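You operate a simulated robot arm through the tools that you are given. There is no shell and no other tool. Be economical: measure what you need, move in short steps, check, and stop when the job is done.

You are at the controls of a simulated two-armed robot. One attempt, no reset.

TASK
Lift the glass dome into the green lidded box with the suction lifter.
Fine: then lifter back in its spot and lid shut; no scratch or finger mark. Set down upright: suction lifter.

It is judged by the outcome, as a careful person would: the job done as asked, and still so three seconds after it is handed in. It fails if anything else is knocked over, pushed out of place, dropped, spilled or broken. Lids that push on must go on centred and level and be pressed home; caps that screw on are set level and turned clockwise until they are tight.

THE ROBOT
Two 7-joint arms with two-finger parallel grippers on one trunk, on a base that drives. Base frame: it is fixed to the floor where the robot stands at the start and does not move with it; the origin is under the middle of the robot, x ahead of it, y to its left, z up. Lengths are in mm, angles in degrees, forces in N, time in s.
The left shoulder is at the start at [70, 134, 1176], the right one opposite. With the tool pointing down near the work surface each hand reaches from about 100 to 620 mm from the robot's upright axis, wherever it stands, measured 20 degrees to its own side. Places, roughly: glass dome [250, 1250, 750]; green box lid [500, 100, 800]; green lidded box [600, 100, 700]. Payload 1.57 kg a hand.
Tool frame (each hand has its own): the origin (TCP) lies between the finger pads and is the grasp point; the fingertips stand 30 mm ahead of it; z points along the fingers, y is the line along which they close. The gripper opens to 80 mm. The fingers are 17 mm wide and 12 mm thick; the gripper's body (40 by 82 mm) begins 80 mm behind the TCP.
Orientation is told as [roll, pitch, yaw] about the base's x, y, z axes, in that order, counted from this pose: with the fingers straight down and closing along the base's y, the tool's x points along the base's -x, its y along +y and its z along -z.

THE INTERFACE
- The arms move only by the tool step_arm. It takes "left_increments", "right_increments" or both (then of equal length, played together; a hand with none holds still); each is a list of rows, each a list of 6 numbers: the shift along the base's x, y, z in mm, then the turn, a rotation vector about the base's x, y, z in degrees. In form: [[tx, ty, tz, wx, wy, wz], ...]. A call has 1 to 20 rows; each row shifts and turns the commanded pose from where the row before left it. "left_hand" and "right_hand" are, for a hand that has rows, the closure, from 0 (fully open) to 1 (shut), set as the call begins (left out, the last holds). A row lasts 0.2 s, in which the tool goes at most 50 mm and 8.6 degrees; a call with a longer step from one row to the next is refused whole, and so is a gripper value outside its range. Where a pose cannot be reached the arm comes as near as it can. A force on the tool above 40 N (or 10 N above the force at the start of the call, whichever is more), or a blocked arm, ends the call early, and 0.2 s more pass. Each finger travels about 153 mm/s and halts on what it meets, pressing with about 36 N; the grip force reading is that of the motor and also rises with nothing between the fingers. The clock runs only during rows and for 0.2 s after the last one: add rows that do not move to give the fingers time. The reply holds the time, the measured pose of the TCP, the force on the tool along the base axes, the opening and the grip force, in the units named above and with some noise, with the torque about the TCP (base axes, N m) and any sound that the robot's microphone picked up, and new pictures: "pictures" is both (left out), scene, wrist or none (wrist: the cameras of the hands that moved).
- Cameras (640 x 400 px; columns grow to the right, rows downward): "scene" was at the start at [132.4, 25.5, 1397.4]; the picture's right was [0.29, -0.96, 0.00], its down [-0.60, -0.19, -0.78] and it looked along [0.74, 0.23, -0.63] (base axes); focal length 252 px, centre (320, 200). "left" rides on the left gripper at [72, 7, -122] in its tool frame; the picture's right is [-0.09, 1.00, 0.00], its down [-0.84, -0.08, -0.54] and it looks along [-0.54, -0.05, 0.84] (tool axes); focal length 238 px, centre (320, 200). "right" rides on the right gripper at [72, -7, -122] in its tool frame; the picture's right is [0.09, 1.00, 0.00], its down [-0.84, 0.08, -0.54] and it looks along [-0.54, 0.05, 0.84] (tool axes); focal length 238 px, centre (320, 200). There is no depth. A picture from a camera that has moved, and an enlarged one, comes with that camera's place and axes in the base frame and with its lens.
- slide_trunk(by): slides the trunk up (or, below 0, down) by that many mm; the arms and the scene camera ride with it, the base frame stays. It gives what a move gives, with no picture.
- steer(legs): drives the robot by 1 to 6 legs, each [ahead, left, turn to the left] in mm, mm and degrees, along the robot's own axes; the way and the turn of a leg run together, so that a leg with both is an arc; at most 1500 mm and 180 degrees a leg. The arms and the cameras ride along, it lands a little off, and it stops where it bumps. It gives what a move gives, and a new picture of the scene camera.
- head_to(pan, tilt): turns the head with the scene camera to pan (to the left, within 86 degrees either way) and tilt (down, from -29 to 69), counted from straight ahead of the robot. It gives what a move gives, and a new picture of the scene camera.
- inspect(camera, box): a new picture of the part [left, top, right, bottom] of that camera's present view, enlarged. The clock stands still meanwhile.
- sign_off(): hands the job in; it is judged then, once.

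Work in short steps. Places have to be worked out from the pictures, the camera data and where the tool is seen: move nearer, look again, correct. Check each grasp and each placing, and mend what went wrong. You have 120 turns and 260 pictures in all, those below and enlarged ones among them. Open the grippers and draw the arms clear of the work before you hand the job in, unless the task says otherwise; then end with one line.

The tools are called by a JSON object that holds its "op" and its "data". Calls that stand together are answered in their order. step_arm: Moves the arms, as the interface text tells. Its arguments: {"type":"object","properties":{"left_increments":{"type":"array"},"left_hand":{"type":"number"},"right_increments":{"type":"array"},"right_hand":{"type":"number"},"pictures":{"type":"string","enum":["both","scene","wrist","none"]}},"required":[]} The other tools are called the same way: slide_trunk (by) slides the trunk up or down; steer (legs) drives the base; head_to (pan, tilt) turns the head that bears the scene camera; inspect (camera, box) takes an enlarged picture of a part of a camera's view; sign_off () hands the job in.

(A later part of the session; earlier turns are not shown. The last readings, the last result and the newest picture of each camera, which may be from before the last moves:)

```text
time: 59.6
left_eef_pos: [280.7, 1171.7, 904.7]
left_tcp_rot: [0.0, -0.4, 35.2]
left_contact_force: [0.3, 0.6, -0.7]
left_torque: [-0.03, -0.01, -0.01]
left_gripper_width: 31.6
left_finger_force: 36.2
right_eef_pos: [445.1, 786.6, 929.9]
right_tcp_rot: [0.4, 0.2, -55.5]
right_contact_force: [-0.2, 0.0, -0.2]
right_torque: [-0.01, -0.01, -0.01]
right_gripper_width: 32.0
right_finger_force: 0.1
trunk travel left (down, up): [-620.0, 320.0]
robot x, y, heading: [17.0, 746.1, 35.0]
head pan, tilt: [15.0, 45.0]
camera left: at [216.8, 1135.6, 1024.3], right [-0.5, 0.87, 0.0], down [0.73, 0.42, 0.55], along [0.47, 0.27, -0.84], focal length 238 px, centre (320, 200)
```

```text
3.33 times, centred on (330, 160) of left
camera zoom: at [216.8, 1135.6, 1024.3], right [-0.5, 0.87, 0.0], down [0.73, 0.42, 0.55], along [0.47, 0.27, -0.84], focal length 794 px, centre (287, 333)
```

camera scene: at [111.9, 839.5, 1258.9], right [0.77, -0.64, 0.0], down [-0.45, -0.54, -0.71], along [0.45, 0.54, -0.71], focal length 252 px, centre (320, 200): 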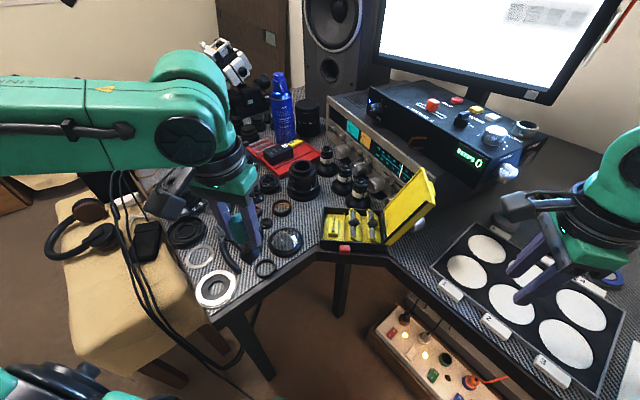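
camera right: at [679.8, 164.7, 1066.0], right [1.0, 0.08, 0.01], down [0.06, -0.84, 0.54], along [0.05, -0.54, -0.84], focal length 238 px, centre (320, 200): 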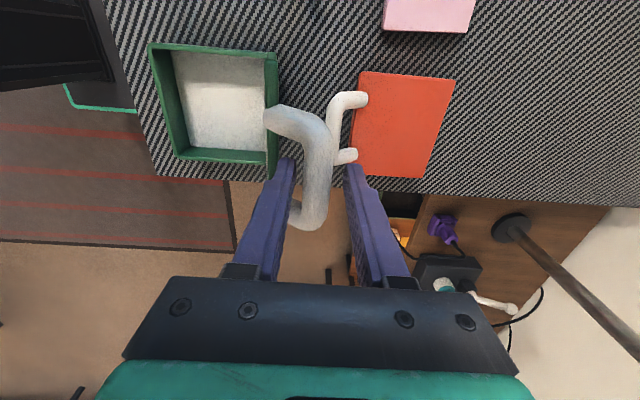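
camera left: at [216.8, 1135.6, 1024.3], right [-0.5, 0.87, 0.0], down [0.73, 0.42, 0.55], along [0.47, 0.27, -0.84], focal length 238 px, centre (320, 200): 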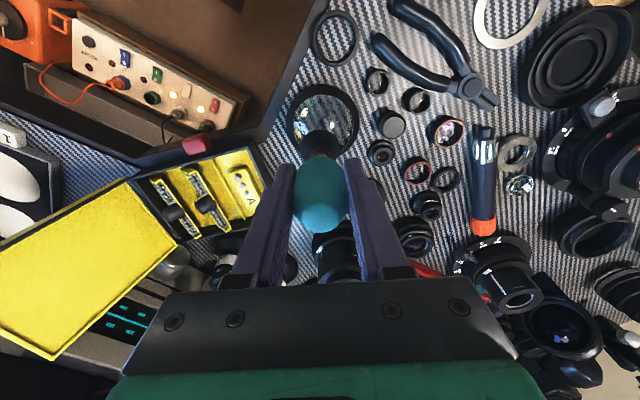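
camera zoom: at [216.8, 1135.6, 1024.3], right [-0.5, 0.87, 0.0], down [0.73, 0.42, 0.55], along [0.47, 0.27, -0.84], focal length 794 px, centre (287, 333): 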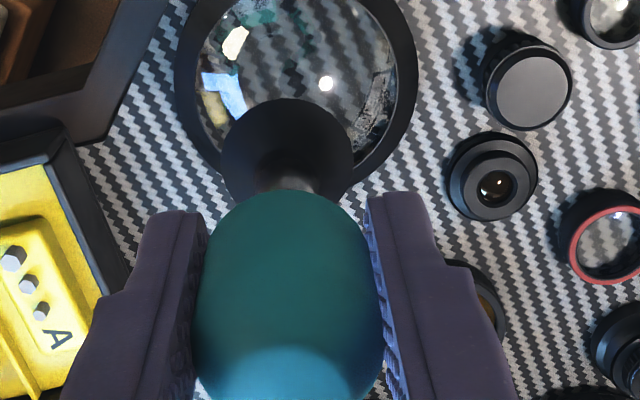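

Lifter is centred over the dome within ~3 mm. Descend 40 mm and check again.

{"op": "step_arm", "data": {"left_increments": [[0, 1, -15, 0, 0, 0], [0, 1, -15, 0, 0, 0], [0, 0, -12, 0, 0, 0]], "pictures": "wrist"}}

{"op": "inspect", "data": {"camera": "scene", "box": [250, 195, 330, 265]}}

{"op": "inspect", "data": {"camera": "left", "box": [260, 80, 390, 190]}}

```text
time: 60.4
left_eef_pos: [280.3, 1174.2, 860.7]
left_tcp_rot: [-0.1, -0.2, 35.0]
left_contact_force: [0.4, 0.6, -0.5]
left_torque: [0.0, 0.0, -0.04]
left_gripper_width: 31.8
left_finger_force: 36.3
right_eef_pos: [445.8, 787.5, 928.1]
right_tcp_rot: [0.4, 0.2, -55.5]
right_contact_force: [0.2, 0.7, -0.7]
right_torque: [-0.01, 0.03, 0.03]
right_gripper_width: 31.9
right_finger_force: 0.0
trunk travel left (down, up): [-620.0, 320.0]
robot x, y, heading: [21.2, 747.8, 35.4]
head pan, tilt: [15.0, 45.0]
camera left: at [217.9, 1138.5, 981.5], right [-0.5, 0.87, 0.0], down [0.73, 0.42, 0.55], along [0.47, 0.27, -0.84], focal length 238 px, centre (320, 200)
```

left: 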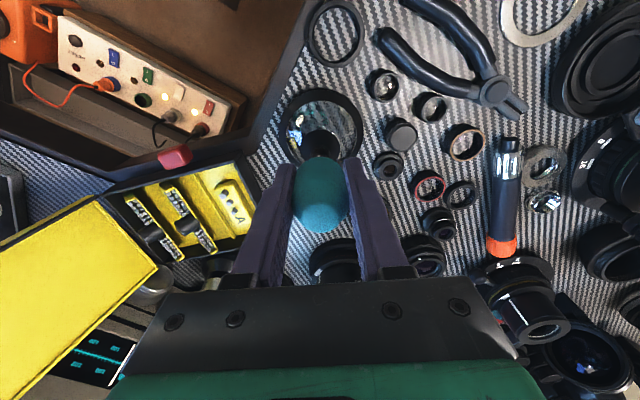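

```text
5.71 times, centred on (290, 230) of scene
camera zoom: at [112.1, 840.4, 1258.8], right [0.77, -0.64, 0.0], down [-0.45, -0.54, -0.71], along [0.45, 0.54, -0.71], focal length 1443 px, centre (491, 29)
```

zoom: 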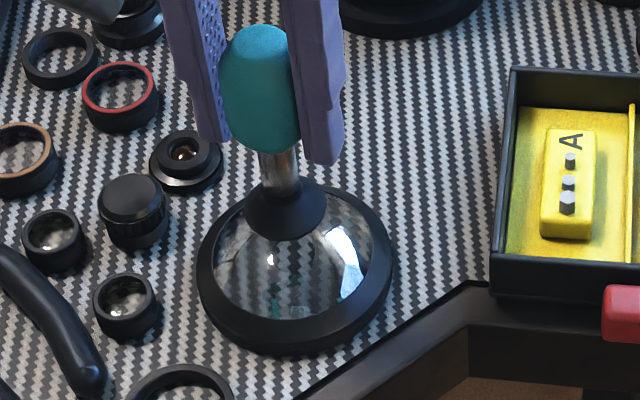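

```text
3.64 times, centred on (325, 135) of left
camera zoom: at [217.9, 1138.5, 981.5], right [-0.5, 0.87, 0.0], down [0.73, 0.42, 0.55], along [0.47, 0.27, -0.84], focal length 867 px, centre (302, 436)
```

zoom: 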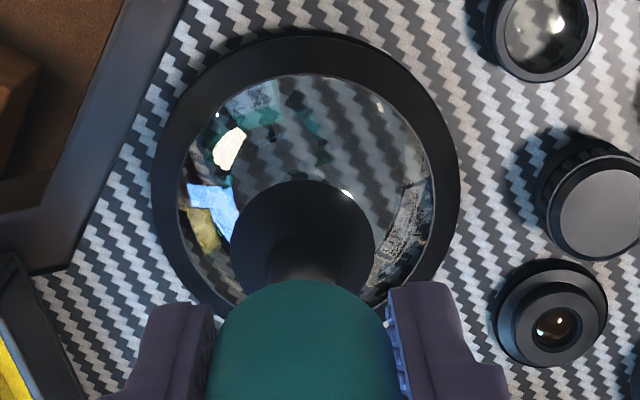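

Aligned within a few mm. Descend gently in small steps and watch the force.

{"op": "step_arm", "data": {"left_increments": [[0, 0, -4, 0, 0, 0], [0, 0, -3, 0, 0, 0], [0, 0, -3, 0, 0, 0]], "pictures": "none"}}

{"op": "inspect", "data": {"camera": "scene", "box": [250, 195, 330, 265]}}

```text
time: 61.2
left_eef_pos: [280.0, 1174.8, 851.8]
left_tcp_rot: [-0.1, -0.1, 35.1]
left_contact_force: [0.4, 0.8, -1.0]
left_torque: [-0.02, -0.03, 0.0]
left_gripper_width: 31.8
left_finger_force: 36.1
right_eef_pos: [446.5, 786.2, 929.4]
right_tcp_rot: [0.5, 0.2, -55.5]
right_contact_force: [0.0, 0.5, 1.0]
right_torque: [0.0, -0.04, -0.03]
right_gripper_width: 32.1
right_finger_force: 0.1
trunk travel left (down, up): [-620.0, 320.0]
robot x, y, heading: [18.8, 750.4, 35.1]
head pan, tilt: [15.0, 45.0]
```

```text
5.71 times, centred on (290, 230) of scene
camera zoom: at [111.8, 840.3, 1258.8], right [0.77, -0.64, 0.0], down [-0.45, -0.54, -0.71], along [0.45, 0.54, -0.71], focal length 1443 px, centre (491, 29)
```

zoom: 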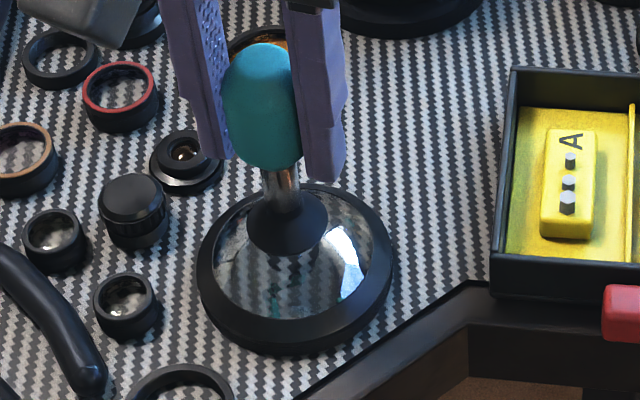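

Still free; the reflection closes in. Continue down in 2–3 mm steps.

{"op": "step_arm", "data": {"left_increments": [[0, 0, -2, 0, 0, 0], [0, 0, -2, 0, 0, 0], [0, 0, -2, 0, 0, 0], [0, 0, -2, 0, 0, 0]], "pictures": "none"}}

{"op": "inspect", "data": {"camera": "scene", "box": [250, 195, 330, 265]}}

```text
time: 62.2
left_eef_pos: [280.6, 1174.3, 842.5]
left_tcp_rot: [-0.1, -0.2, 35.2]
left_contact_force: [-0.6, -0.2, -0.3]
left_torque: [0.0, 0.0, 0.01]
left_gripper_width: 31.5
left_finger_force: 36.1
right_eef_pos: [446.1, 786.6, 929.7]
right_tcp_rot: [0.5, 0.1, -55.5]
right_contact_force: [0.9, -0.1, 0.3]
right_torque: [-0.02, 0.01, -0.04]
right_gripper_width: 32.1
right_finger_force: 0.1
trunk travel left (down, up): [-620.0, 320.0]
robot x, y, heading: [19.2, 750.5, 35.2]
head pan, tilt: [15.0, 45.0]
```

```text
5.71 times, centred on (290, 230) of scene
camera zoom: at [111.9, 840.3, 1258.8], right [0.77, -0.64, 0.0], down [-0.45, -0.54, -0.71], along [0.45, 0.54, -0.71], focal length 1443 px, centre (491, 29)
```

zoom: 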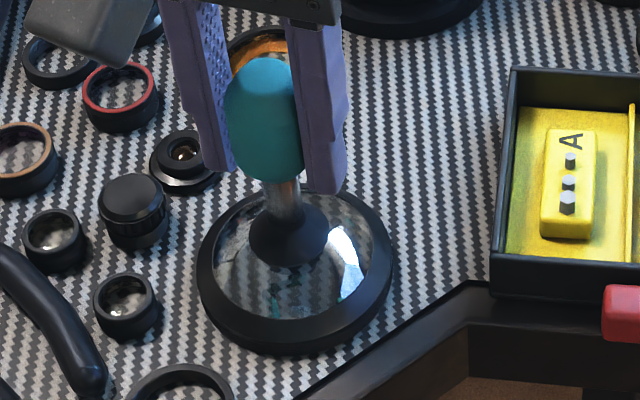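

Nearly touching. A few more 1.5 mm steps.

{"op": "step_arm", "data": {"left_increments": [[0, 0, -1.5, 0, 0, 0], [0, 0, -1.5, 0, 0, 0], [0, 0, -1.5, 0, 0, 0]], "pictures": "none"}}

```text
time: 63.0
left_eef_pos: [280.5, 1175.3, 839.7]
left_tcp_rot: [-0.1, -0.2, 35.1]
left_contact_force: [-0.5, 1.0, 2.7]
left_torque: [0.12, 0.06, 0.0]
left_gripper_width: 31.5
left_finger_force: 35.7
right_eef_pos: [446.4, 785.9, 930.2]
right_tcp_rot: [0.5, 0.2, -55.6]
right_contact_force: [0.9, 0.2, 0.5]
right_torque: [0.01, 0.0, -0.01]
right_gripper_width: 32.0
right_finger_force: 0.1
trunk travel left (down, up): [-620.0, 320.0]
robot x, y, heading: [18.4, 746.6, 35.1]
head pan, tilt: [15.0, 45.0]
```

Contact felt (≈3 N). Press slightly more to seat the cup.

{"op": "step_arm", "data": {"left_increments": [[0, 0, -1.5, 0, 0, 0], [0, 0, -1.5, 0, 0, 0], [0, 0, 0, 0, 0, 0]], "pictures": "wrist"}}

{"op": "inspect", "data": {"camera": "scene", "box": [250, 195, 330, 265]}}

```text
time: 63.8
left_eef_pos: [279.3, 1175.1, 838.2]
left_tcp_rot: [-0.1, -0.7, 35.1]
left_contact_force: [0.9, 5.0, 26.7]
left_torque: [0.45, 0.06, 0.02]
left_gripper_width: 31.9
left_finger_force: 36.2
right_eef_pos: [444.8, 786.0, 930.3]
right_tcp_rot: [0.5, 0.3, -55.5]
right_contact_force: [0.4, 0.0, -0.5]
right_torque: [-0.01, 0.0, 0.0]
right_gripper_width: 31.9
right_finger_force: 0.1
trunk travel left (down, up): [-620.0, 320.0]
robot x, y, heading: [20.6, 751.0, 34.9]
head pan, tilt: [15.0, 45.0]
camera left: at [216.3, 1137.5, 959.3], right [-0.5, 0.87, 0.0], down [0.72, 0.41, 0.55], along [0.48, 0.27, -0.83], focal length 238 px, centre (320, 200)
```

left: 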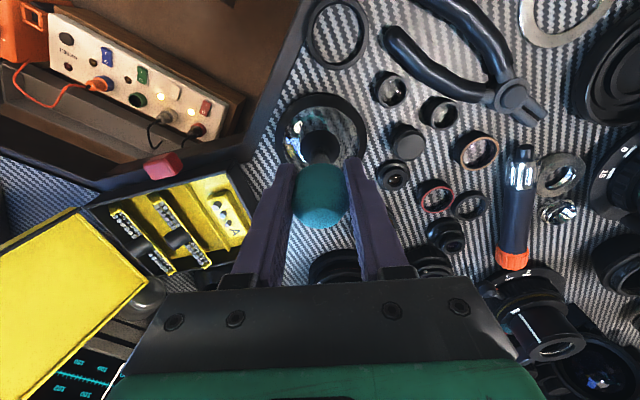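

```text
5.71 times, centred on (290, 230) of scene
camera zoom: at [109.5, 837.8, 1259.5], right [0.77, -0.64, 0.0], down [-0.45, -0.54, -0.71], along [0.46, 0.54, -0.71], focal length 1443 px, centre (491, 29)
```

zoom: 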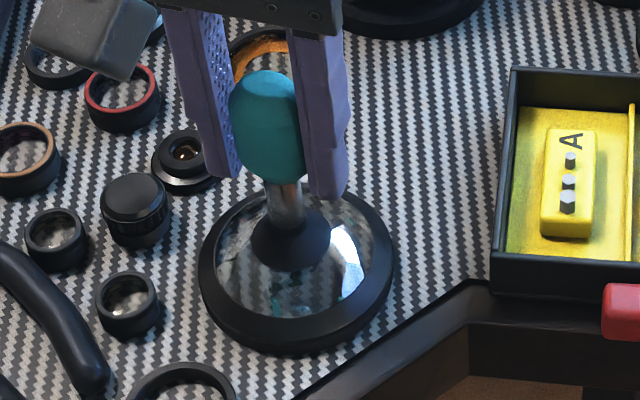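

Seated with ~27 N. Lift slowly 8 mm and see whether the dome comes.

{"op": "step_arm", "data": {"left_increments": [[0, 0, 2, 0, 0, 0], [0, 0, 3, 0, 0, 0], [0, 0, 4, 0, 0, 0], [0, 0, 4, 0, 0, 0]], "pictures": "none"}}

{"op": "inspect", "data": {"camera": "scene", "box": [250, 195, 330, 265]}}

```text
time: 64.8
left_eef_pos: [279.2, 1174.8, 848.2]
left_tcp_rot: [-0.1, 0.1, 35.1]
left_contact_force: [0.5, 0.0, -2.9]
left_torque: [0.0, 0.03, -0.02]
left_gripper_width: 31.9
left_finger_force: 35.7
right_eef_pos: [446.7, 786.9, 929.4]
right_tcp_rot: [0.4, 0.1, -55.4]
right_contact_force: [-0.4, 1.1, -0.3]
right_torque: [0.02, -0.01, -0.01]
right_gripper_width: 31.9
right_finger_force: 0.0
trunk travel left (down, up): [-620.0, 320.0]
robot x, y, heading: [20.1, 752.1, 35.2]
head pan, tilt: [15.0, 45.0]
```

```text
5.71 times, centred on (290, 230) of scene
camera zoom: at [112.0, 840.3, 1258.7], right [0.77, -0.64, 0.0], down [-0.45, -0.54, -0.71], along [0.45, 0.54, -0.71], focal length 1443 px, centre (491, 29)
```

zoom: 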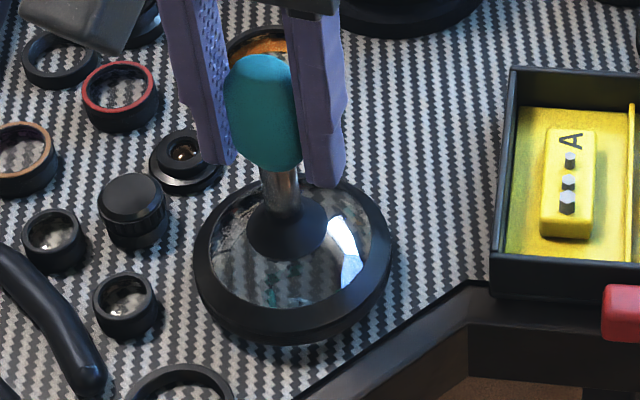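

The dome hangs on the lifter. Raise 100 mm and draw it back away from the table objects.

{"op": "step_arm", "data": {"left_increments": [[0, 0, 12, 0, 0, 0], [0, 0, 18, 0, 0, 0], [0, 0, 22, 0, 0, 0], [0, 0, 25, 0, 0, 0], [0, 0, 25, 0, 0, 0], [-10, -8, 0, 0, 0, 0], [-16, -11, 0, 0, 0, 0], [-20, -13, 0, 0, 0, 0], [-20, -13, 0, 0, 0, 0], [-20, -10, 0, 0, 0, 0], [-14, -7, 0, 0, 0, 0], [-6, -3, 0, 0, 0, 0]], "pictures": "both"}}

```text
time: 67.4
left_eef_pos: [174.0, 1109.4, 950.3]
left_tcp_rot: [-0.2, -0.2, 35.2]
left_contact_force: [0.4, 0.3, -3.3]
left_torque: [0.02, -0.01, -0.02]
left_gripper_width: 32.0
left_finger_force: 35.9
right_eef_pos: [446.0, 785.8, 928.9]
right_tcp_rot: [0.5, 0.2, -55.5]
right_contact_force: [-0.7, -0.3, 0.6]
right_torque: [0.02, -0.03, 0.0]
right_gripper_width: 31.7
right_finger_force: 0.0
trunk travel left (down, up): [-620.0, 320.0]
robot x, y, heading: [19.0, 748.9, 35.1]
head pan, tilt: [15.0, 45.0]
camera scene: at [111.7, 840.3, 1258.8], right [0.77, -0.64, 0.0], down [-0.45, -0.54, -0.71], along [0.45, 0.54, -0.71], focal length 252 px, centre (320, 200)
camera left: at [111.2, 1073.5, 1071.3], right [-0.5, 0.87, 0.0], down [0.73, 0.42, 0.54], along [0.47, 0.27, -0.84], focal length 238 px, centre (320, 200)
```

scene: 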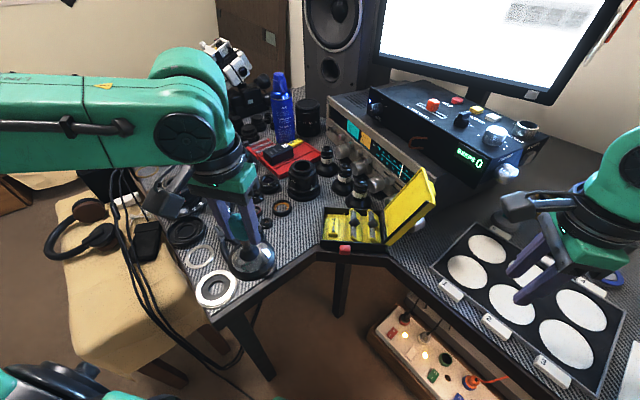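
left: 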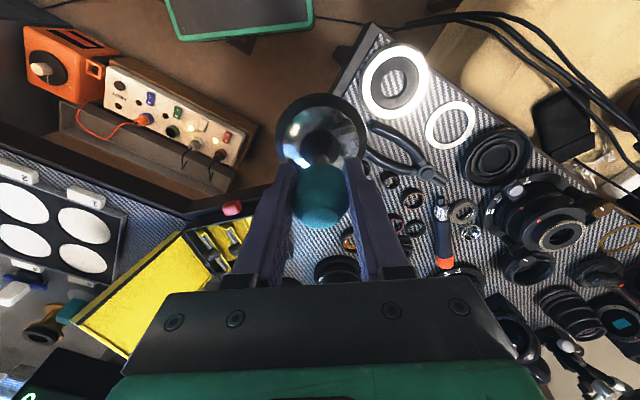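

Carry back: reverse the drive, staying over the free floor.

{"op": "steer", "data": {"legs": [[-60, -110, 0], [0, 0, -35], [-180, 0, 0], [0, -680, 0]]}}

{"op": "head_to", "data": {"pan": 10, "tilt": 45}}

```text
time: 74.8
left_eef_pos: [192.5, 153.2, 950.4]
left_tcp_rot: [0.0, -0.2, 0.5]
left_contact_force: [-0.6, -0.6, -1.9]
left_torque: [0.0, -0.04, -0.01]
left_gripper_width: 31.8
left_finger_force: 36.4
right_eef_pos: [231.8, -267.5, 929.3]
right_tcp_rot: [0.5, 0.2, -90.2]
right_contact_force: [-0.2, -0.2, 0.1]
right_torque: [0.0, 0.0, 0.03]
right_gripper_width: 32.2
right_finger_force: 0.2
trunk travel left (down, up): [-620.0, 320.0]
robot x, y, heading: [-139.9, -55.5, 0.3]
head pan, tilt: [15.0, 45.0]
camera scene: at [-12.5, -32.3, 1258.8], right [0.27, -0.96, 0.0], down [-0.68, -0.19, -0.71], along [0.68, 0.19, -0.71], focal length 252 px, centre (320, 200)
```

scene: 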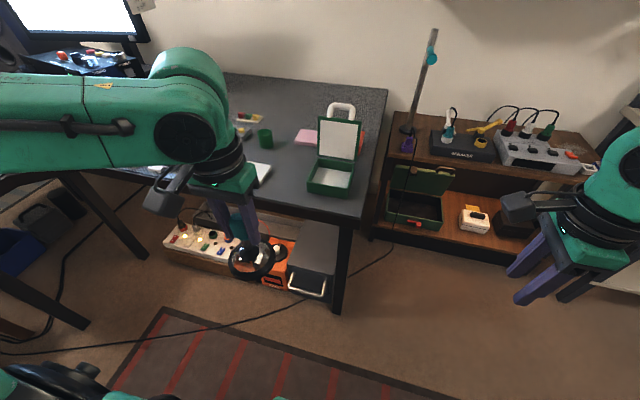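

```text
time: 75.5
left_eef_pos: [193.3, 153.9, 949.9]
left_tcp_rot: [-0.1, -0.2, 0.4]
left_contact_force: [-0.1, 0.6, -2.1]
left_torque: [0.02, -0.02, 0.01]
left_gripper_width: 31.5
left_finger_force: 36.4
right_eef_pos: [231.7, -266.8, 927.5]
right_tcp_rot: [0.5, 0.2, -90.2]
right_contact_force: [-0.7, 0.2, -0.1]
right_torque: [0.0, 0.0, 0.01]
right_gripper_width: 31.8
right_finger_force: 0.1
trunk travel left (down, up): [-620.0, 320.0]
robot x, y, heading: [-140.4, -54.9, 0.6]
head pan, tilt: [10.0, 45.0]
camera scene: at [-10.9, -39.5, 1258.8], right [0.18, -0.98, 0.0], down [-0.7, -0.13, -0.71], along [0.7, 0.13, -0.71], focal length 252 px, centre (320, 200)
```

scene: 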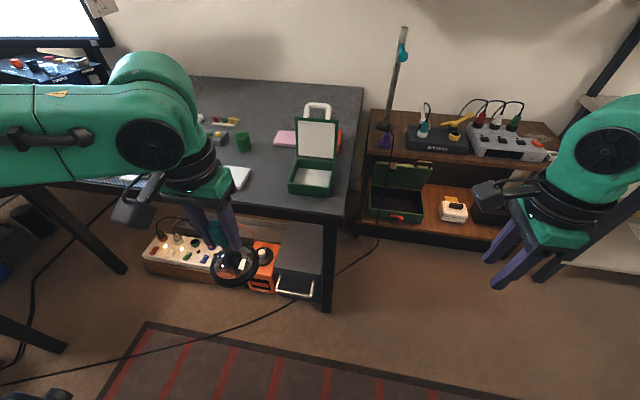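

Lid still open and dome still held. Drive forward to the table.

{"op": "steer", "data": {"legs": [[290, 0, -0.5]]}}

{"op": "head_to", "data": {"pan": 12, "tilt": 55}}

{"op": "inspect", "data": {"camera": "left", "box": [0, 0, 640, 400]}}

```text
time: 77.5
left_eef_pos: [485.8, 149.5, 950.6]
left_tcp_rot: [-0.1, -0.2, -0.2]
left_contact_force: [-1.0, 0.6, -1.5]
left_torque: [0.0, 0.01, 0.0]
left_gripper_width: 31.8
left_finger_force: 36.0
right_eef_pos: [521.3, -270.7, 928.6]
right_tcp_rot: [0.5, 0.3, -90.7]
right_contact_force: [0.2, -0.7, -1.3]
right_torque: [0.02, 0.03, 0.03]
right_gripper_width: 32.1
right_finger_force: 0.0
trunk travel left (down, up): [-620.0, 320.0]
robot x, y, heading: [149.6, -55.3, -0.1]
head pan, tilt: [10.0, 45.0]
camera scene: at [280.7, -40.0, 1258.8], right [0.17, -0.99, 0.0], down [-0.7, -0.12, -0.71], along [0.7, 0.12, -0.71], focal length 252 px, centre (320, 200)
```

scene: 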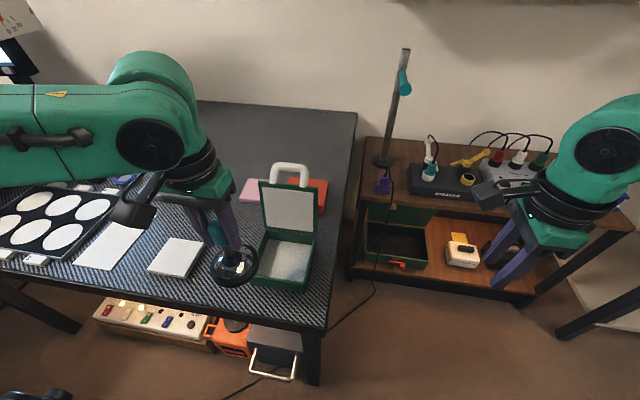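

```text
time: 78.2
left_eef_pos: [486.5, 150.7, 950.5]
left_tcp_rot: [-0.1, -0.2, -0.2]
left_contact_force: [-0.7, -0.1, -2.2]
left_torque: [-0.01, 0.01, -0.02]
left_gripper_width: 31.8
left_finger_force: 36.3
right_eef_pos: [521.9, -270.6, 928.2]
right_tcp_rot: [0.3, 0.2, -90.8]
right_contact_force: [0.3, 0.0, -0.2]
right_torque: [-0.03, 0.01, 0.01]
right_gripper_width: 32.0
right_finger_force: 0.0
trunk travel left (down, up): [-620.0, 320.0]
robot x, y, heading: [151.3, -57.3, -0.4]
head pan, tilt: [12.0, 55.0]
camera scene: at [271.5, -39.2, 1245.4], right [0.2, -0.98, 0.0], down [-0.8, -0.17, -0.57], along [0.56, 0.12, -0.82], focal length 252 px, centre (320, 200)
```

scene: 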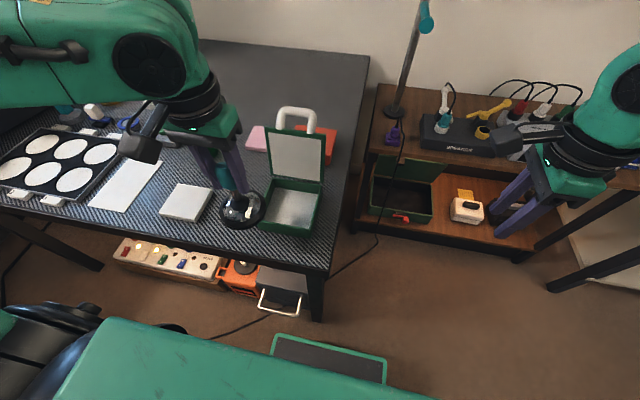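

```text
1.00 times, centred on (320, 200) of left (not enlarged: the box is as wide or as high as the picture)
camera zoom: at [414.4, 157.1, 1071.2], right [0.1, 1.0, 0.0], down [0.83, -0.08, 0.54], along [0.54, -0.05, -0.84], focal length 238 px, centre (320, 200)
```

zoom: 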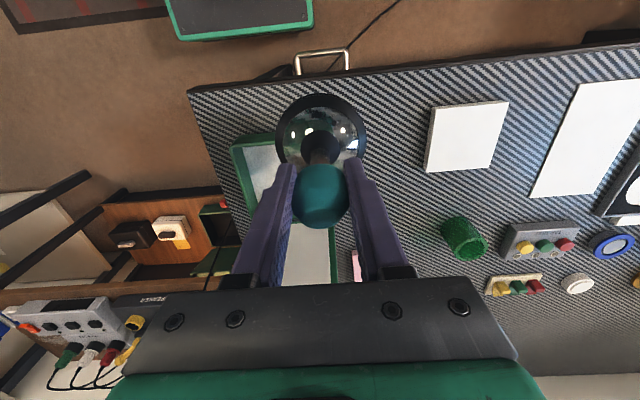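

Enlarge the open box to fix its rim and interior position.

{"op": "inspect", "data": {"camera": "scene", "box": [210, 120, 340, 250]}}

```text
3.08 times, centred on (275, 185) of scene
camera zoom: at [271.5, -39.2, 1245.4], right [0.2, -0.98, 0.0], down [-0.8, -0.17, -0.57], along [0.56, 0.12, -0.82], focal length 777 px, centre (458, 246)
```

zoom: 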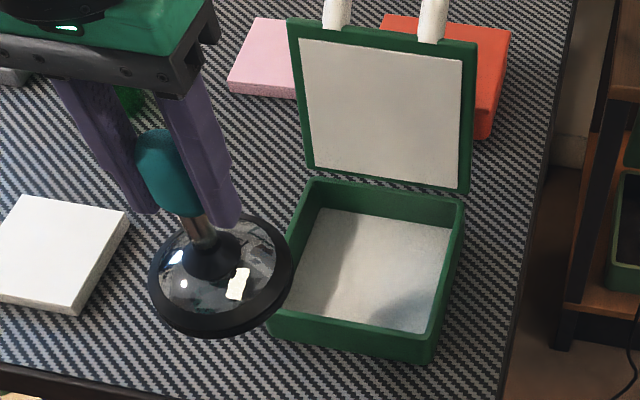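

Box centre ≈ (574,93), rim z≈775, dome underside ≈ 849. Move over the box at this height.

{"op": "step_arm", "data": {"left_increments": [[12, -8, 0, 0, 0, 0], [20, -13, 0, 0, 0, 0], [20, -13, 0, 0, 0, 0], [20, -13, 0, 0, 0, 0], [10, -7, 0, 0, 0, 0], [6, -4, 0, 0, 0, 0], [0, 0, 0, 0, 0, 0]], "pictures": "wrist"}}

{"op": "inspect", "data": {"camera": "scene", "box": [210, 120, 340, 250]}}

```text
time: 79.8
left_eef_pos: [576.2, 92.8, 950.0]
left_tcp_rot: [-0.1, -0.2, -0.2]
left_contact_force: [0.4, 0.4, -1.8]
left_torque: [0.01, 0.01, -0.02]
left_gripper_width: 31.8
left_finger_force: 35.9
right_eef_pos: [521.7, -271.0, 929.3]
right_tcp_rot: [0.5, 0.2, -90.8]
right_contact_force: [-0.6, 0.5, 0.1]
right_torque: [0.02, 0.04, -0.01]
right_gripper_width: 32.0
right_finger_force: 0.0
trunk travel left (down, up): [-620.0, 320.0]
robot x, y, heading: [150.2, -54.4, -0.2]
head pan, tilt: [12.0, 55.0]
camera left: at [502.8, 99.2, 1070.7], right [0.1, 1.0, 0.0], down [0.83, -0.08, 0.54], along [0.54, -0.05, -0.84], focal length 238 px, centre (320, 200)
```

left: 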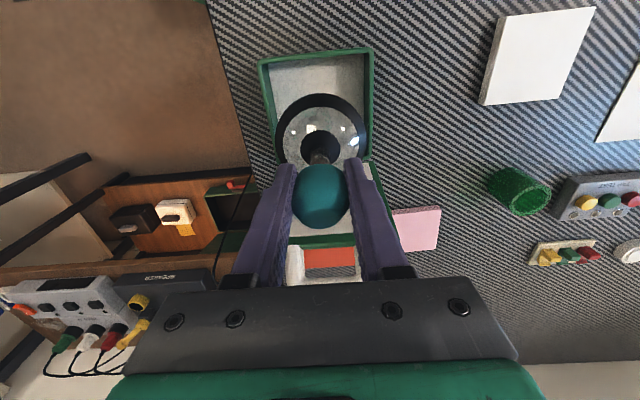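

```text
3.08 times, centred on (275, 185) of scene
camera zoom: at [271.3, -39.2, 1245.4], right [0.2, -0.98, 0.0], down [-0.8, -0.17, -0.57], along [0.56, 0.12, -0.82], focal length 777 px, centre (458, 246)
```

zoom: 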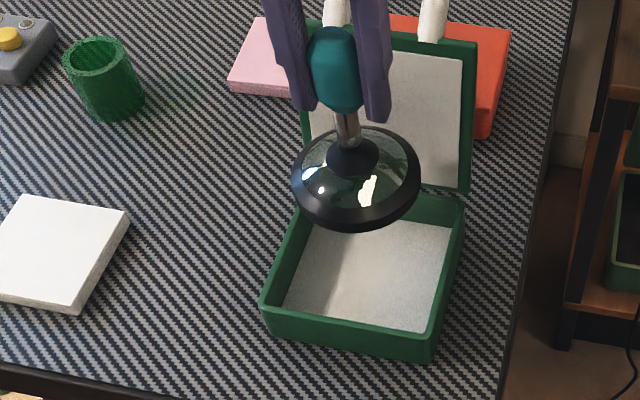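

Fine-tune by (−2,−1) and descend to just above the rim, then check.

{"op": "step_arm", "data": {"left_increments": [[-2, -1, -15, 0, 0, 0], [0, 0, -20, 0, 0, 0], [0, 0, -20, 0, 0, 0], [0, 0, -12, 0, 0, 0]], "pictures": "wrist"}}

{"op": "inspect", "data": {"camera": "scene", "box": [230, 140, 330, 250]}}

{"op": "inspect", "data": {"camera": "left", "box": [230, 20, 410, 220]}}

```text
time: 80.8
left_eef_pos: [572.8, 92.3, 883.3]
left_tcp_rot: [-0.2, -0.1, -0.1]
left_contact_force: [0.0, -0.7, -2.7]
left_torque: [-0.03, 0.03, -0.02]
left_gripper_width: 31.4
left_finger_force: 36.2
right_eef_pos: [521.5, -270.9, 929.8]
right_tcp_rot: [0.3, 0.3, -90.8]
right_contact_force: [0.4, -0.3, -0.5]
right_torque: [-0.04, 0.04, 0.02]
right_gripper_width: 31.9
right_finger_force: 0.2
trunk travel left (down, up): [-620.0, 320.0]
robot x, y, heading: [149.0, -55.0, -0.2]
head pan, tilt: [12.0, 55.0]
camera left: at [500.7, 98.5, 1004.0], right [0.09, 1.0, 0.0], down [0.84, -0.08, 0.54], along [0.54, -0.05, -0.84], focal length 238 px, centre (320, 200)
```

left: 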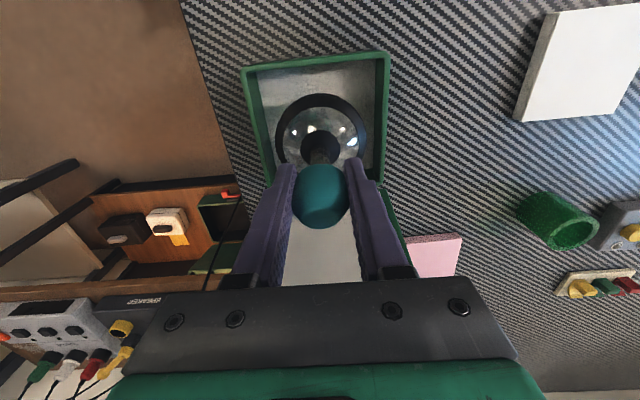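

```text
3.64 times, centred on (280, 195) of scene
camera zoom: at [271.6, -39.2, 1245.4], right [0.2, -0.98, 0.0], down [-0.8, -0.17, -0.57], along [0.56, 0.12, -0.82], focal length 918 px, centre (466, 218)
```

zoom: 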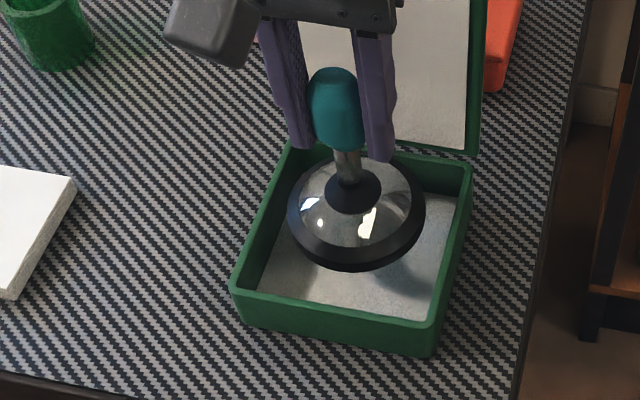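

```text
2.00 times, centred on (320, 120) of left
camera zoom: at [500.7, 98.5, 1004.0], right [0.09, 1.0, 0.0], down [0.84, -0.08, 0.54], along [0.54, -0.05, -0.84], focal length 477 px, centre (320, 360)
```

zoom: 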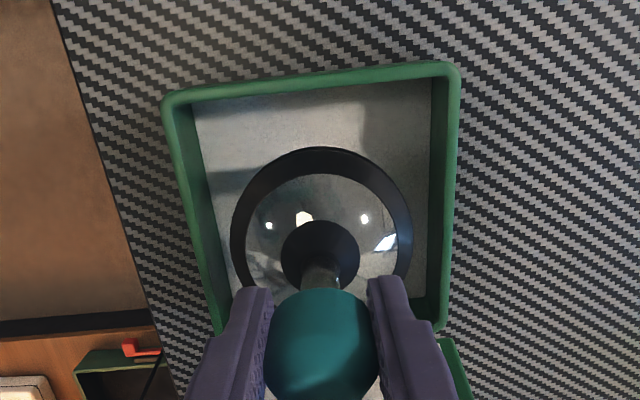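

Dome is over the opening, a bit to the back; shift −2 x and lower into the box.

{"op": "step_arm", "data": {"left_increments": [[-2, 0, -8, 0, 0, 0], [0, 0, -8, 0, 0, 0], [0, 0, -6, 0, 0, 0], [0, 0, -4, 0, 0, 0]], "pictures": "none"}}

{"op": "inspect", "data": {"camera": "scene", "box": [230, 140, 330, 250]}}

{"op": "inspect", "data": {"camera": "left", "box": [230, 20, 410, 220]}}

```text
time: 81.8
left_eef_pos: [569.8, 91.1, 856.7]
left_tcp_rot: [0.0, -0.1, -0.2]
left_contact_force: [0.0, -0.1, -2.2]
left_torque: [0.0, 0.0, 0.02]
left_gripper_width: 31.7
left_finger_force: 36.1
right_eef_pos: [522.0, -269.8, 927.7]
right_tcp_rot: [0.4, 0.2, -90.7]
right_contact_force: [0.5, -0.7, -0.4]
right_torque: [-0.02, 0.0, -0.02]
right_gripper_width: 32.2
right_finger_force: 0.0
trunk travel left (down, up): [-620.0, 320.0]
robot x, y, heading: [146.2, -53.9, -0.1]
head pan, tilt: [12.0, 55.0]
```

```text
3.64 times, centred on (280, 195) of scene
camera zoom: at [271.5, -39.2, 1245.4], right [0.2, -0.98, 0.0], down [-0.8, -0.17, -0.57], along [0.56, 0.12, -0.82], focal length 918 px, centre (466, 218)
```

zoom: 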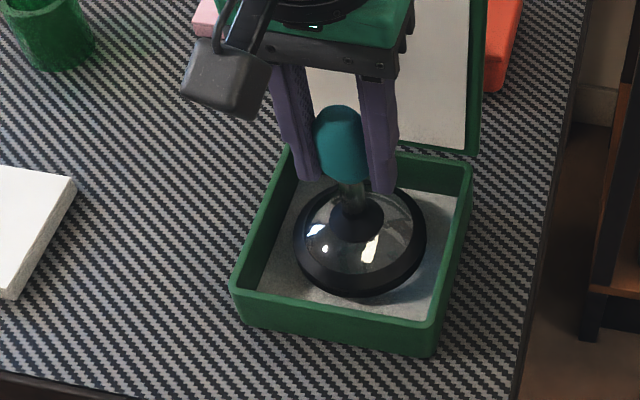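

```text
2.00 times, centred on (320, 120) of left
camera zoom: at [498.3, 98.2, 977.9], right [0.1, 1.0, 0.0], down [0.84, -0.08, 0.54], along [0.54, -0.05, -0.84], focal length 477 px, centre (320, 360)
```

zoom: 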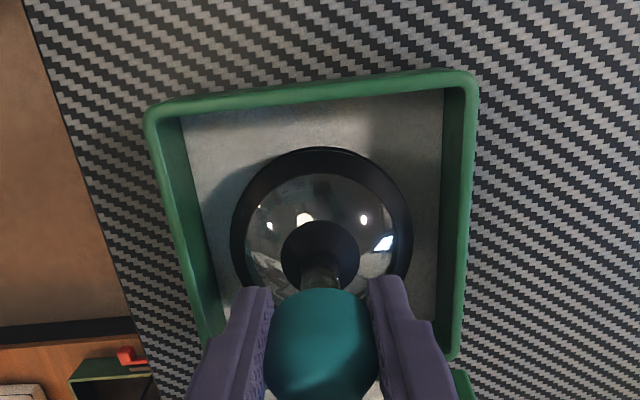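

Clear of walls. Lower in 2 mm steps until contact.

{"op": "step_arm", "data": {"left_increments": [[0, 0, -2, 0, 0, 0], [0, 0, -2, 0, 0, 0], [0, 0, -2, 0, 0, 0], [0, 0, -1.5, 0, 0, 0]], "pictures": "none"}}

```text
time: 82.8
left_eef_pos: [570.4, 91.7, 849.9]
left_tcp_rot: [0.0, -0.2, -0.1]
left_contact_force: [-0.2, -0.3, -2.2]
left_torque: [0.02, 0.02, 0.0]
left_gripper_width: 31.6
left_finger_force: 35.9
right_eef_pos: [520.9, -270.7, 928.6]
right_tcp_rot: [0.4, 0.1, -90.8]
right_contact_force: [0.3, 1.1, -0.9]
right_torque: [0.02, -0.01, 0.0]
right_gripper_width: 32.1
right_finger_force: 0.1
trunk travel left (down, up): [-620.0, 320.0]
robot x, y, heading: [156.5, -56.4, -0.3]
head pan, tilt: [12.0, 55.0]
```

{"op": "step_arm", "data": {"left_increments": [[0, 0, -1.5, 0, 0, 0], [0, 0, -1.5, 0, 0, 0], [0, 0, -1.5, 0, 0, 0]], "pictures": "none"}}

```text
time: 83.6
left_eef_pos: [570.0, 92.0, 847.0]
left_tcp_rot: [0.0, -0.5, -0.2]
left_contact_force: [1.2, 2.5, 12.5]
left_torque: [0.3, 0.0, 0.03]
left_gripper_width: 31.5
left_finger_force: 35.9
right_eef_pos: [519.8, -269.9, 929.6]
right_tcp_rot: [0.5, 0.2, -90.8]
right_contact_force: [-0.7, 0.1, -1.2]
right_torque: [0.01, 0.05, -0.01]
right_gripper_width: 32.1
right_finger_force: 0.1
trunk travel left (down, up): [-620.0, 320.0]
robot x, y, heading: [150.2, -54.1, -0.2]
head pan, tilt: [12.0, 55.0]
```

Dome rests on the liner (12 N). Test: raise 6 mm to see whether pressing released it.

{"op": "step_arm", "data": {"left_increments": [[0, 0, 2, 0, 0, 0], [0, 0, 3, 0, 0, 0], [0, 0, 3, 0, 0, 0]], "pictures": "none"}}

{"op": "inspect", "data": {"camera": "scene", "box": [230, 140, 330, 250]}}

```text
time: 84.4
left_eef_pos: [571.7, 89.8, 853.0]
left_tcp_rot: [-0.2, -0.1, -0.2]
left_contact_force: [0.0, -1.0, -1.6]
left_torque: [0.04, 0.04, 0.0]
left_gripper_width: 31.6
left_finger_force: 36.2
right_eef_pos: [520.8, -271.1, 928.5]
right_tcp_rot: [0.5, 0.1, -90.8]
right_contact_force: [0.7, 0.3, 0.4]
right_torque: [0.0, 0.0, 0.02]
right_gripper_width: 31.8
right_finger_force: 0.1
trunk travel left (down, up): [-620.0, 320.0]
robot x, y, heading: [152.6, -56.4, -0.5]
head pan, tilt: [12.0, 55.0]
```

```text
3.64 times, centred on (280, 195) of scene
camera zoom: at [271.2, -39.4, 1245.4], right [0.2, -0.98, 0.0], down [-0.8, -0.17, -0.57], along [0.56, 0.12, -0.82], focal length 918 px, centre (466, 218)
```

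zoom: 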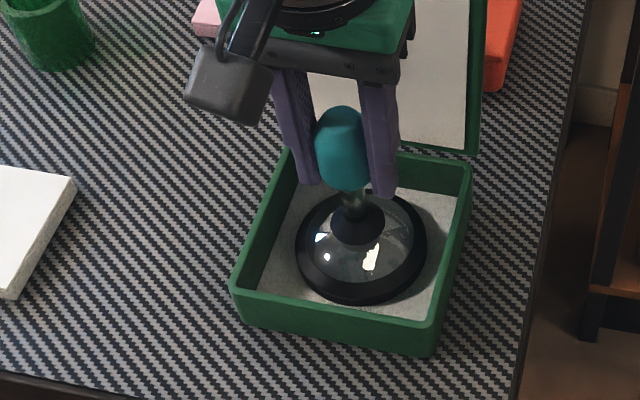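

Ring seems to have stayed on the liner. Raise 8 more and compare.

{"op": "step_arm", "data": {"left_increments": [[0, 0, 4, 0, 0, 0], [0, 0, 4, 0, 0, 0]], "pictures": "none"}}

{"op": "inspect", "data": {"camera": "scene", "box": [230, 140, 330, 250]}}

```text
time: 85.0
left_eef_pos: [571.2, 91.0, 862.6]
left_tcp_rot: [0.0, -0.2, -0.2]
left_contact_force: [-0.2, 0.4, -0.4]
left_torque: [0.0, 0.04, 0.01]
left_gripper_width: 31.5
left_finger_force: 36.3
right_eef_pos: [522.3, -270.2, 929.5]
right_tcp_rot: [0.6, 0.2, -90.8]
right_contact_force: [0.0, -0.2, -0.3]
right_torque: [-0.03, 0.01, 0.02]
right_gripper_width: 32.2
right_finger_force: 0.1
trunk travel left (down, up): [-620.0, 320.0]
robot x, y, heading: [151.4, -56.9, -0.2]
head pan, tilt: [12.0, 55.0]
```

```text
3.64 times, centred on (280, 195) of scene
camera zoom: at [271.1, -39.4, 1245.4], right [0.2, -0.98, 0.0], down [-0.8, -0.17, -0.57], along [0.56, 0.12, -0.82], focal length 918 px, centre (466, 218)
```

zoom: 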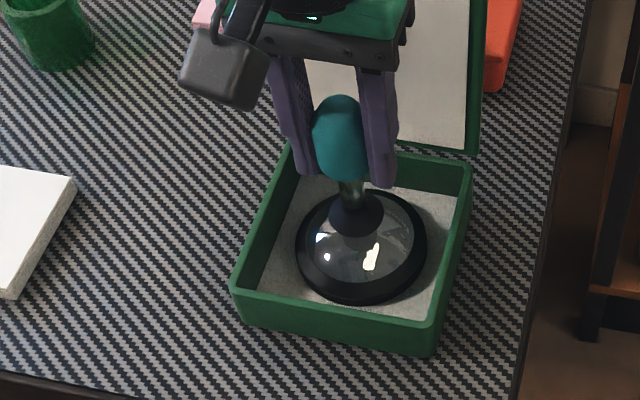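

Released; the dome stays in the box. Raise the lifter, move to the left of the box, then toward its spot (661,232).

{"op": "step_arm", "data": {"left_increments": [[0, 0, 15, 0, 0, 0], [0, 0, 30, 0, 0, 0], [0, 0, 40, 0, 0, 0], [0, 40, 15, 0, 0, 0], [0, 40, 0, 0, 0, 0], [0, 40, 0, 0, 0, 0], [20, 20, 0, 0, 0, 0], [30, 0, -10, 0, 0, 0], [30, 0, -30, 0, 0, 0], [10, 0, -40, 0, 0, 0]], "pictures": "wrist"}}

{"op": "inspect", "data": {"camera": "scene", "box": [200, 100, 340, 250]}}

```text
time: 87.2
left_eef_pos: [660.2, 232.0, 880.5]
left_tcp_rot: [0.0, -0.2, -0.2]
left_contact_force: [-0.5, 0.0, -1.3]
left_torque: [-0.02, -0.01, -0.03]
left_gripper_width: 31.6
left_finger_force: 36.0
right_eef_pos: [522.7, -271.1, 929.6]
right_tcp_rot: [0.4, 0.0, -90.7]
right_contact_force: [0.4, 0.3, -0.7]
right_torque: [0.0, 0.01, -0.01]
right_gripper_width: 31.9
right_finger_force: 0.1
trunk travel left (down, up): [-620.0, 320.0]
robot x, y, heading: [147.8, -56.7, -0.2]
head pan, tilt: [12.0, 55.0]
camera left: at [588.1, 239.6, 1001.9], right [0.1, 1.0, 0.0], down [0.83, -0.08, 0.54], along [0.54, -0.05, -0.84], focal length 238 px, centre (320, 200)
```

left: 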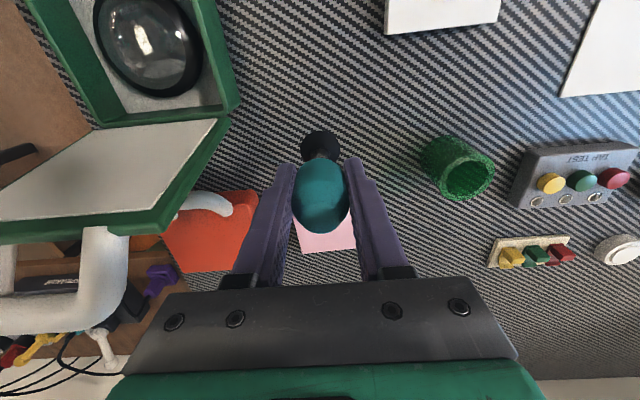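

```text
2.67 times, centred on (270, 175) of scene
camera zoom: at [272.1, -38.7, 1245.3], right [0.2, -0.98, 0.0], down [-0.8, -0.17, -0.57], along [0.56, 0.12, -0.82], focal length 673 px, centre (453, 267)
```

zoom: 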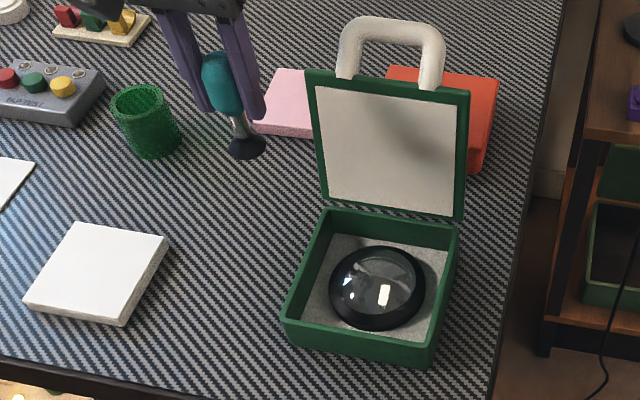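

Dome lies flat in the box. Lower the lifter to its spot.

{"op": "step_arm", "data": {"left_increments": [[0, 0, -20, 0, 0, 0], [0, 0, -20, 0, 0, 0], [0, 0, -14, 0, 0, 0], [0, 0, -6, 0, 0, 0]], "pictures": "none"}}

{"op": "step_arm", "data": {"left_increments": [[0, 0, -2, 0, 0, 0], [0, 0, -2, 0, 0, 0], [0, 0, -1.5, 0, 0, 0]], "pictures": "none"}}

```text
time: 88.2
left_eef_pos: [659.8, 230.9, 821.1]
left_tcp_rot: [-0.1, -0.2, -0.2]
left_contact_force: [-0.1, 0.1, -1.0]
left_torque: [-0.01, 0.0, -0.01]
left_gripper_width: 31.5
left_finger_force: 35.7
right_eef_pos: [521.2, -270.7, 928.6]
right_tcp_rot: [0.3, 0.3, -90.8]
right_contact_force: [-0.4, 1.2, -0.2]
right_torque: [0.02, -0.01, 0.0]
right_gripper_width: 31.9
right_finger_force: 0.0
trunk travel left (down, up): [-620.0, 320.0]
robot x, y, heading: [153.3, -55.4, -0.3]
head pan, tilt: [12.0, 55.0]
```

```text
time: 89.0
left_eef_pos: [661.4, 231.2, 815.9]
left_tcp_rot: [-0.1, -0.3, -0.2]
left_contact_force: [-0.4, -0.2, -1.2]
left_torque: [-0.01, -0.02, -0.01]
left_gripper_width: 31.6
left_finger_force: 35.8
right_eef_pos: [522.6, -270.9, 929.3]
right_tcp_rot: [0.5, 0.2, -90.9]
right_contact_force: [0.1, -0.5, -0.1]
right_torque: [0.0, -0.01, -0.04]
right_gripper_width: 31.9
right_finger_force: 0.1
trunk travel left (down, up): [-620.0, 320.0]
robot x, y, heading: [148.2, -54.2, -0.1]
head pan, tilt: [12.0, 55.0]
```

{"op": "step_arm", "data": {"left_increments": [[0, 0, -1, 0, 0, 0], [0, 0, -1, 0, 0, 0], [0, 0, -1, 0, 0, 0]], "pictures": "none"}}

```text
time: 89.8
left_eef_pos: [660.1, 231.1, 813.5]
left_tcp_rot: [-0.1, -0.2, -0.2]
left_contact_force: [-0.4, -0.4, -1.5]
left_torque: [-0.01, 0.01, -0.01]
left_gripper_width: 31.7
left_finger_force: 36.1
right_eef_pos: [521.9, -270.4, 927.9]
right_tcp_rot: [0.4, 0.2, -90.9]
right_contact_force: [0.7, 0.7, 0.6]
right_torque: [0.0, 0.02, -0.02]
right_gripper_width: 31.9
right_finger_force: 0.1
trunk travel left (down, up): [-620.0, 320.0]
robot x, y, heading: [146.4, -55.4, -0.0]
head pan, tilt: [12.0, 55.0]
```

Not yet touching; continue 1 mm steps.

{"op": "step_arm", "data": {"left_increments": [[0, 0, -1, 0, 0, 0], [0, 0, -1, 0, 0, 0], [0, 0, 0, 0, 0, 0]], "pictures": "none"}}

{"op": "inspect", "data": {"camera": "scene", "box": [225, 95, 285, 145]}}

```text
time: 90.6
left_eef_pos: [658.8, 231.7, 813.2]
left_tcp_rot: [0.0, -0.4, -0.2]
left_contact_force: [0.6, 1.8, 9.1]
left_torque: [0.22, -0.02, -0.01]
left_gripper_width: 31.6
left_finger_force: 36.4
right_eef_pos: [520.4, -270.5, 929.9]
right_tcp_rot: [0.5, 0.2, -90.7]
right_contact_force: [-0.6, 0.1, -0.5]
right_torque: [-0.02, -0.01, 0.01]
right_gripper_width: 31.9
right_finger_force: 0.2
trunk travel left (down, up): [-620.0, 320.0]
robot x, y, heading: [151.2, -53.1, 0.0]
head pan, tilt: [12.0, 55.0]
```

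```text
8.00 times, centred on (255, 120) of scene
camera zoom: at [269.8, -39.9, 1245.7], right [0.2, -0.98, 0.0], down [-0.8, -0.17, -0.57], along [0.56, 0.12, -0.82], focal length 2020 px, centre (840, 840)
```

zoom: 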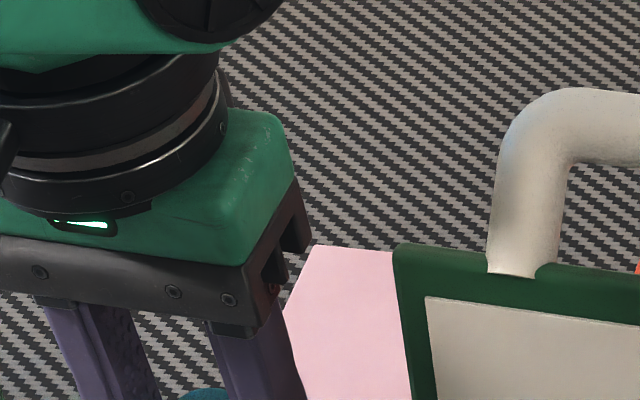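

Contact at 813 (9 N). Ease slightly, open, and check it stands upright.

{"op": "step_arm", "data": {"left_increments": [[0, 0, 0.8, 0, 0, 0], [0, 0, 0, 0, 0, 0]], "pictures": "none"}}

{"op": "step_arm", "data": {"left_increments": [[0, 0, 0, 0, 0, 0], [0, 0, 0, 0, 0, 0], [0, 0, 0, 0, 0, 0]], "left_hand": 0.15, "pictures": "wrist"}}

{"op": "inspect", "data": {"camera": "scene", "box": [215, 110, 295, 180]}}

```text
time: 91.2
left_eef_pos: [659.9, 231.2, 812.3]
left_tcp_rot: [-0.1, -0.4, -0.2]
left_contact_force: [3.0, 1.1, 9.0]
left_torque: [0.13, -0.09, 0.0]
left_gripper_width: 31.7
left_finger_force: 35.6
right_eef_pos: [521.1, -271.3, 928.3]
right_tcp_rot: [0.5, 0.2, -90.8]
right_contact_force: [0.0, 0.8, 0.0]
right_torque: [0.04, -0.01, 0.0]
right_gripper_width: 31.9
right_finger_force: 0.1
trunk travel left (down, up): [-620.0, 320.0]
robot x, y, heading: [148.1, -51.9, -0.2]
head pan, tilt: [12.0, 55.0]
```

```text
time: 92.0
left_eef_pos: [659.6, 231.1, 812.0]
left_tcp_rot: [-0.1, -0.1, -0.2]
left_contact_force: [-1.0, 0.5, -0.4]
left_torque: [0.04, -0.01, 0.01]
left_gripper_width: 67.9
left_finger_force: 0.0
right_eef_pos: [521.3, -270.2, 929.6]
right_tcp_rot: [0.5, 0.2, -90.8]
right_contact_force: [0.5, 0.0, -0.9]
right_torque: [-0.02, -0.01, 0.0]
right_gripper_width: 31.9
right_finger_force: 0.0
trunk travel left (down, up): [-620.0, 320.0]
robot x, y, heading: [149.4, -55.9, -0.4]
head pan, tilt: [12.0, 55.0]
camera left: at [588.0, 238.0, 932.6], right [0.09, 1.0, 0.0], down [0.83, -0.08, 0.54], along [0.54, -0.05, -0.84], focal length 238 px, centre (320, 200)
```

left: 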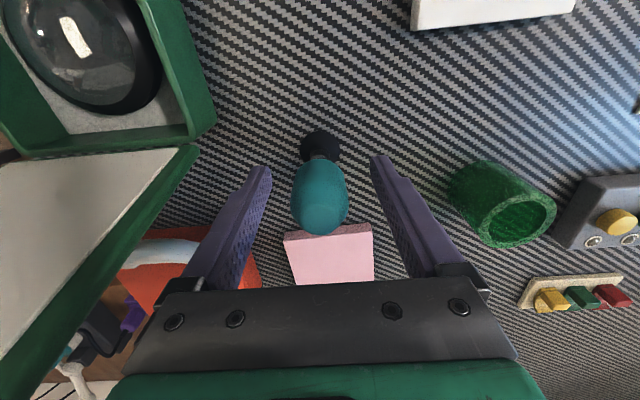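

```text
5.71 times, centred on (255, 145) of scene
camera zoom: at [271.2, -39.3, 1245.4], right [0.2, -0.98, 0.0], down [-0.8, -0.17, -0.57], along [0.56, 0.12, -0.82], focal length 1443 px, centre (691, 514)
```

zoom: 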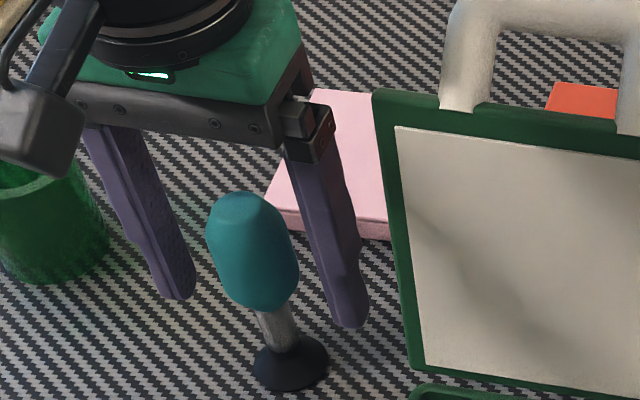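

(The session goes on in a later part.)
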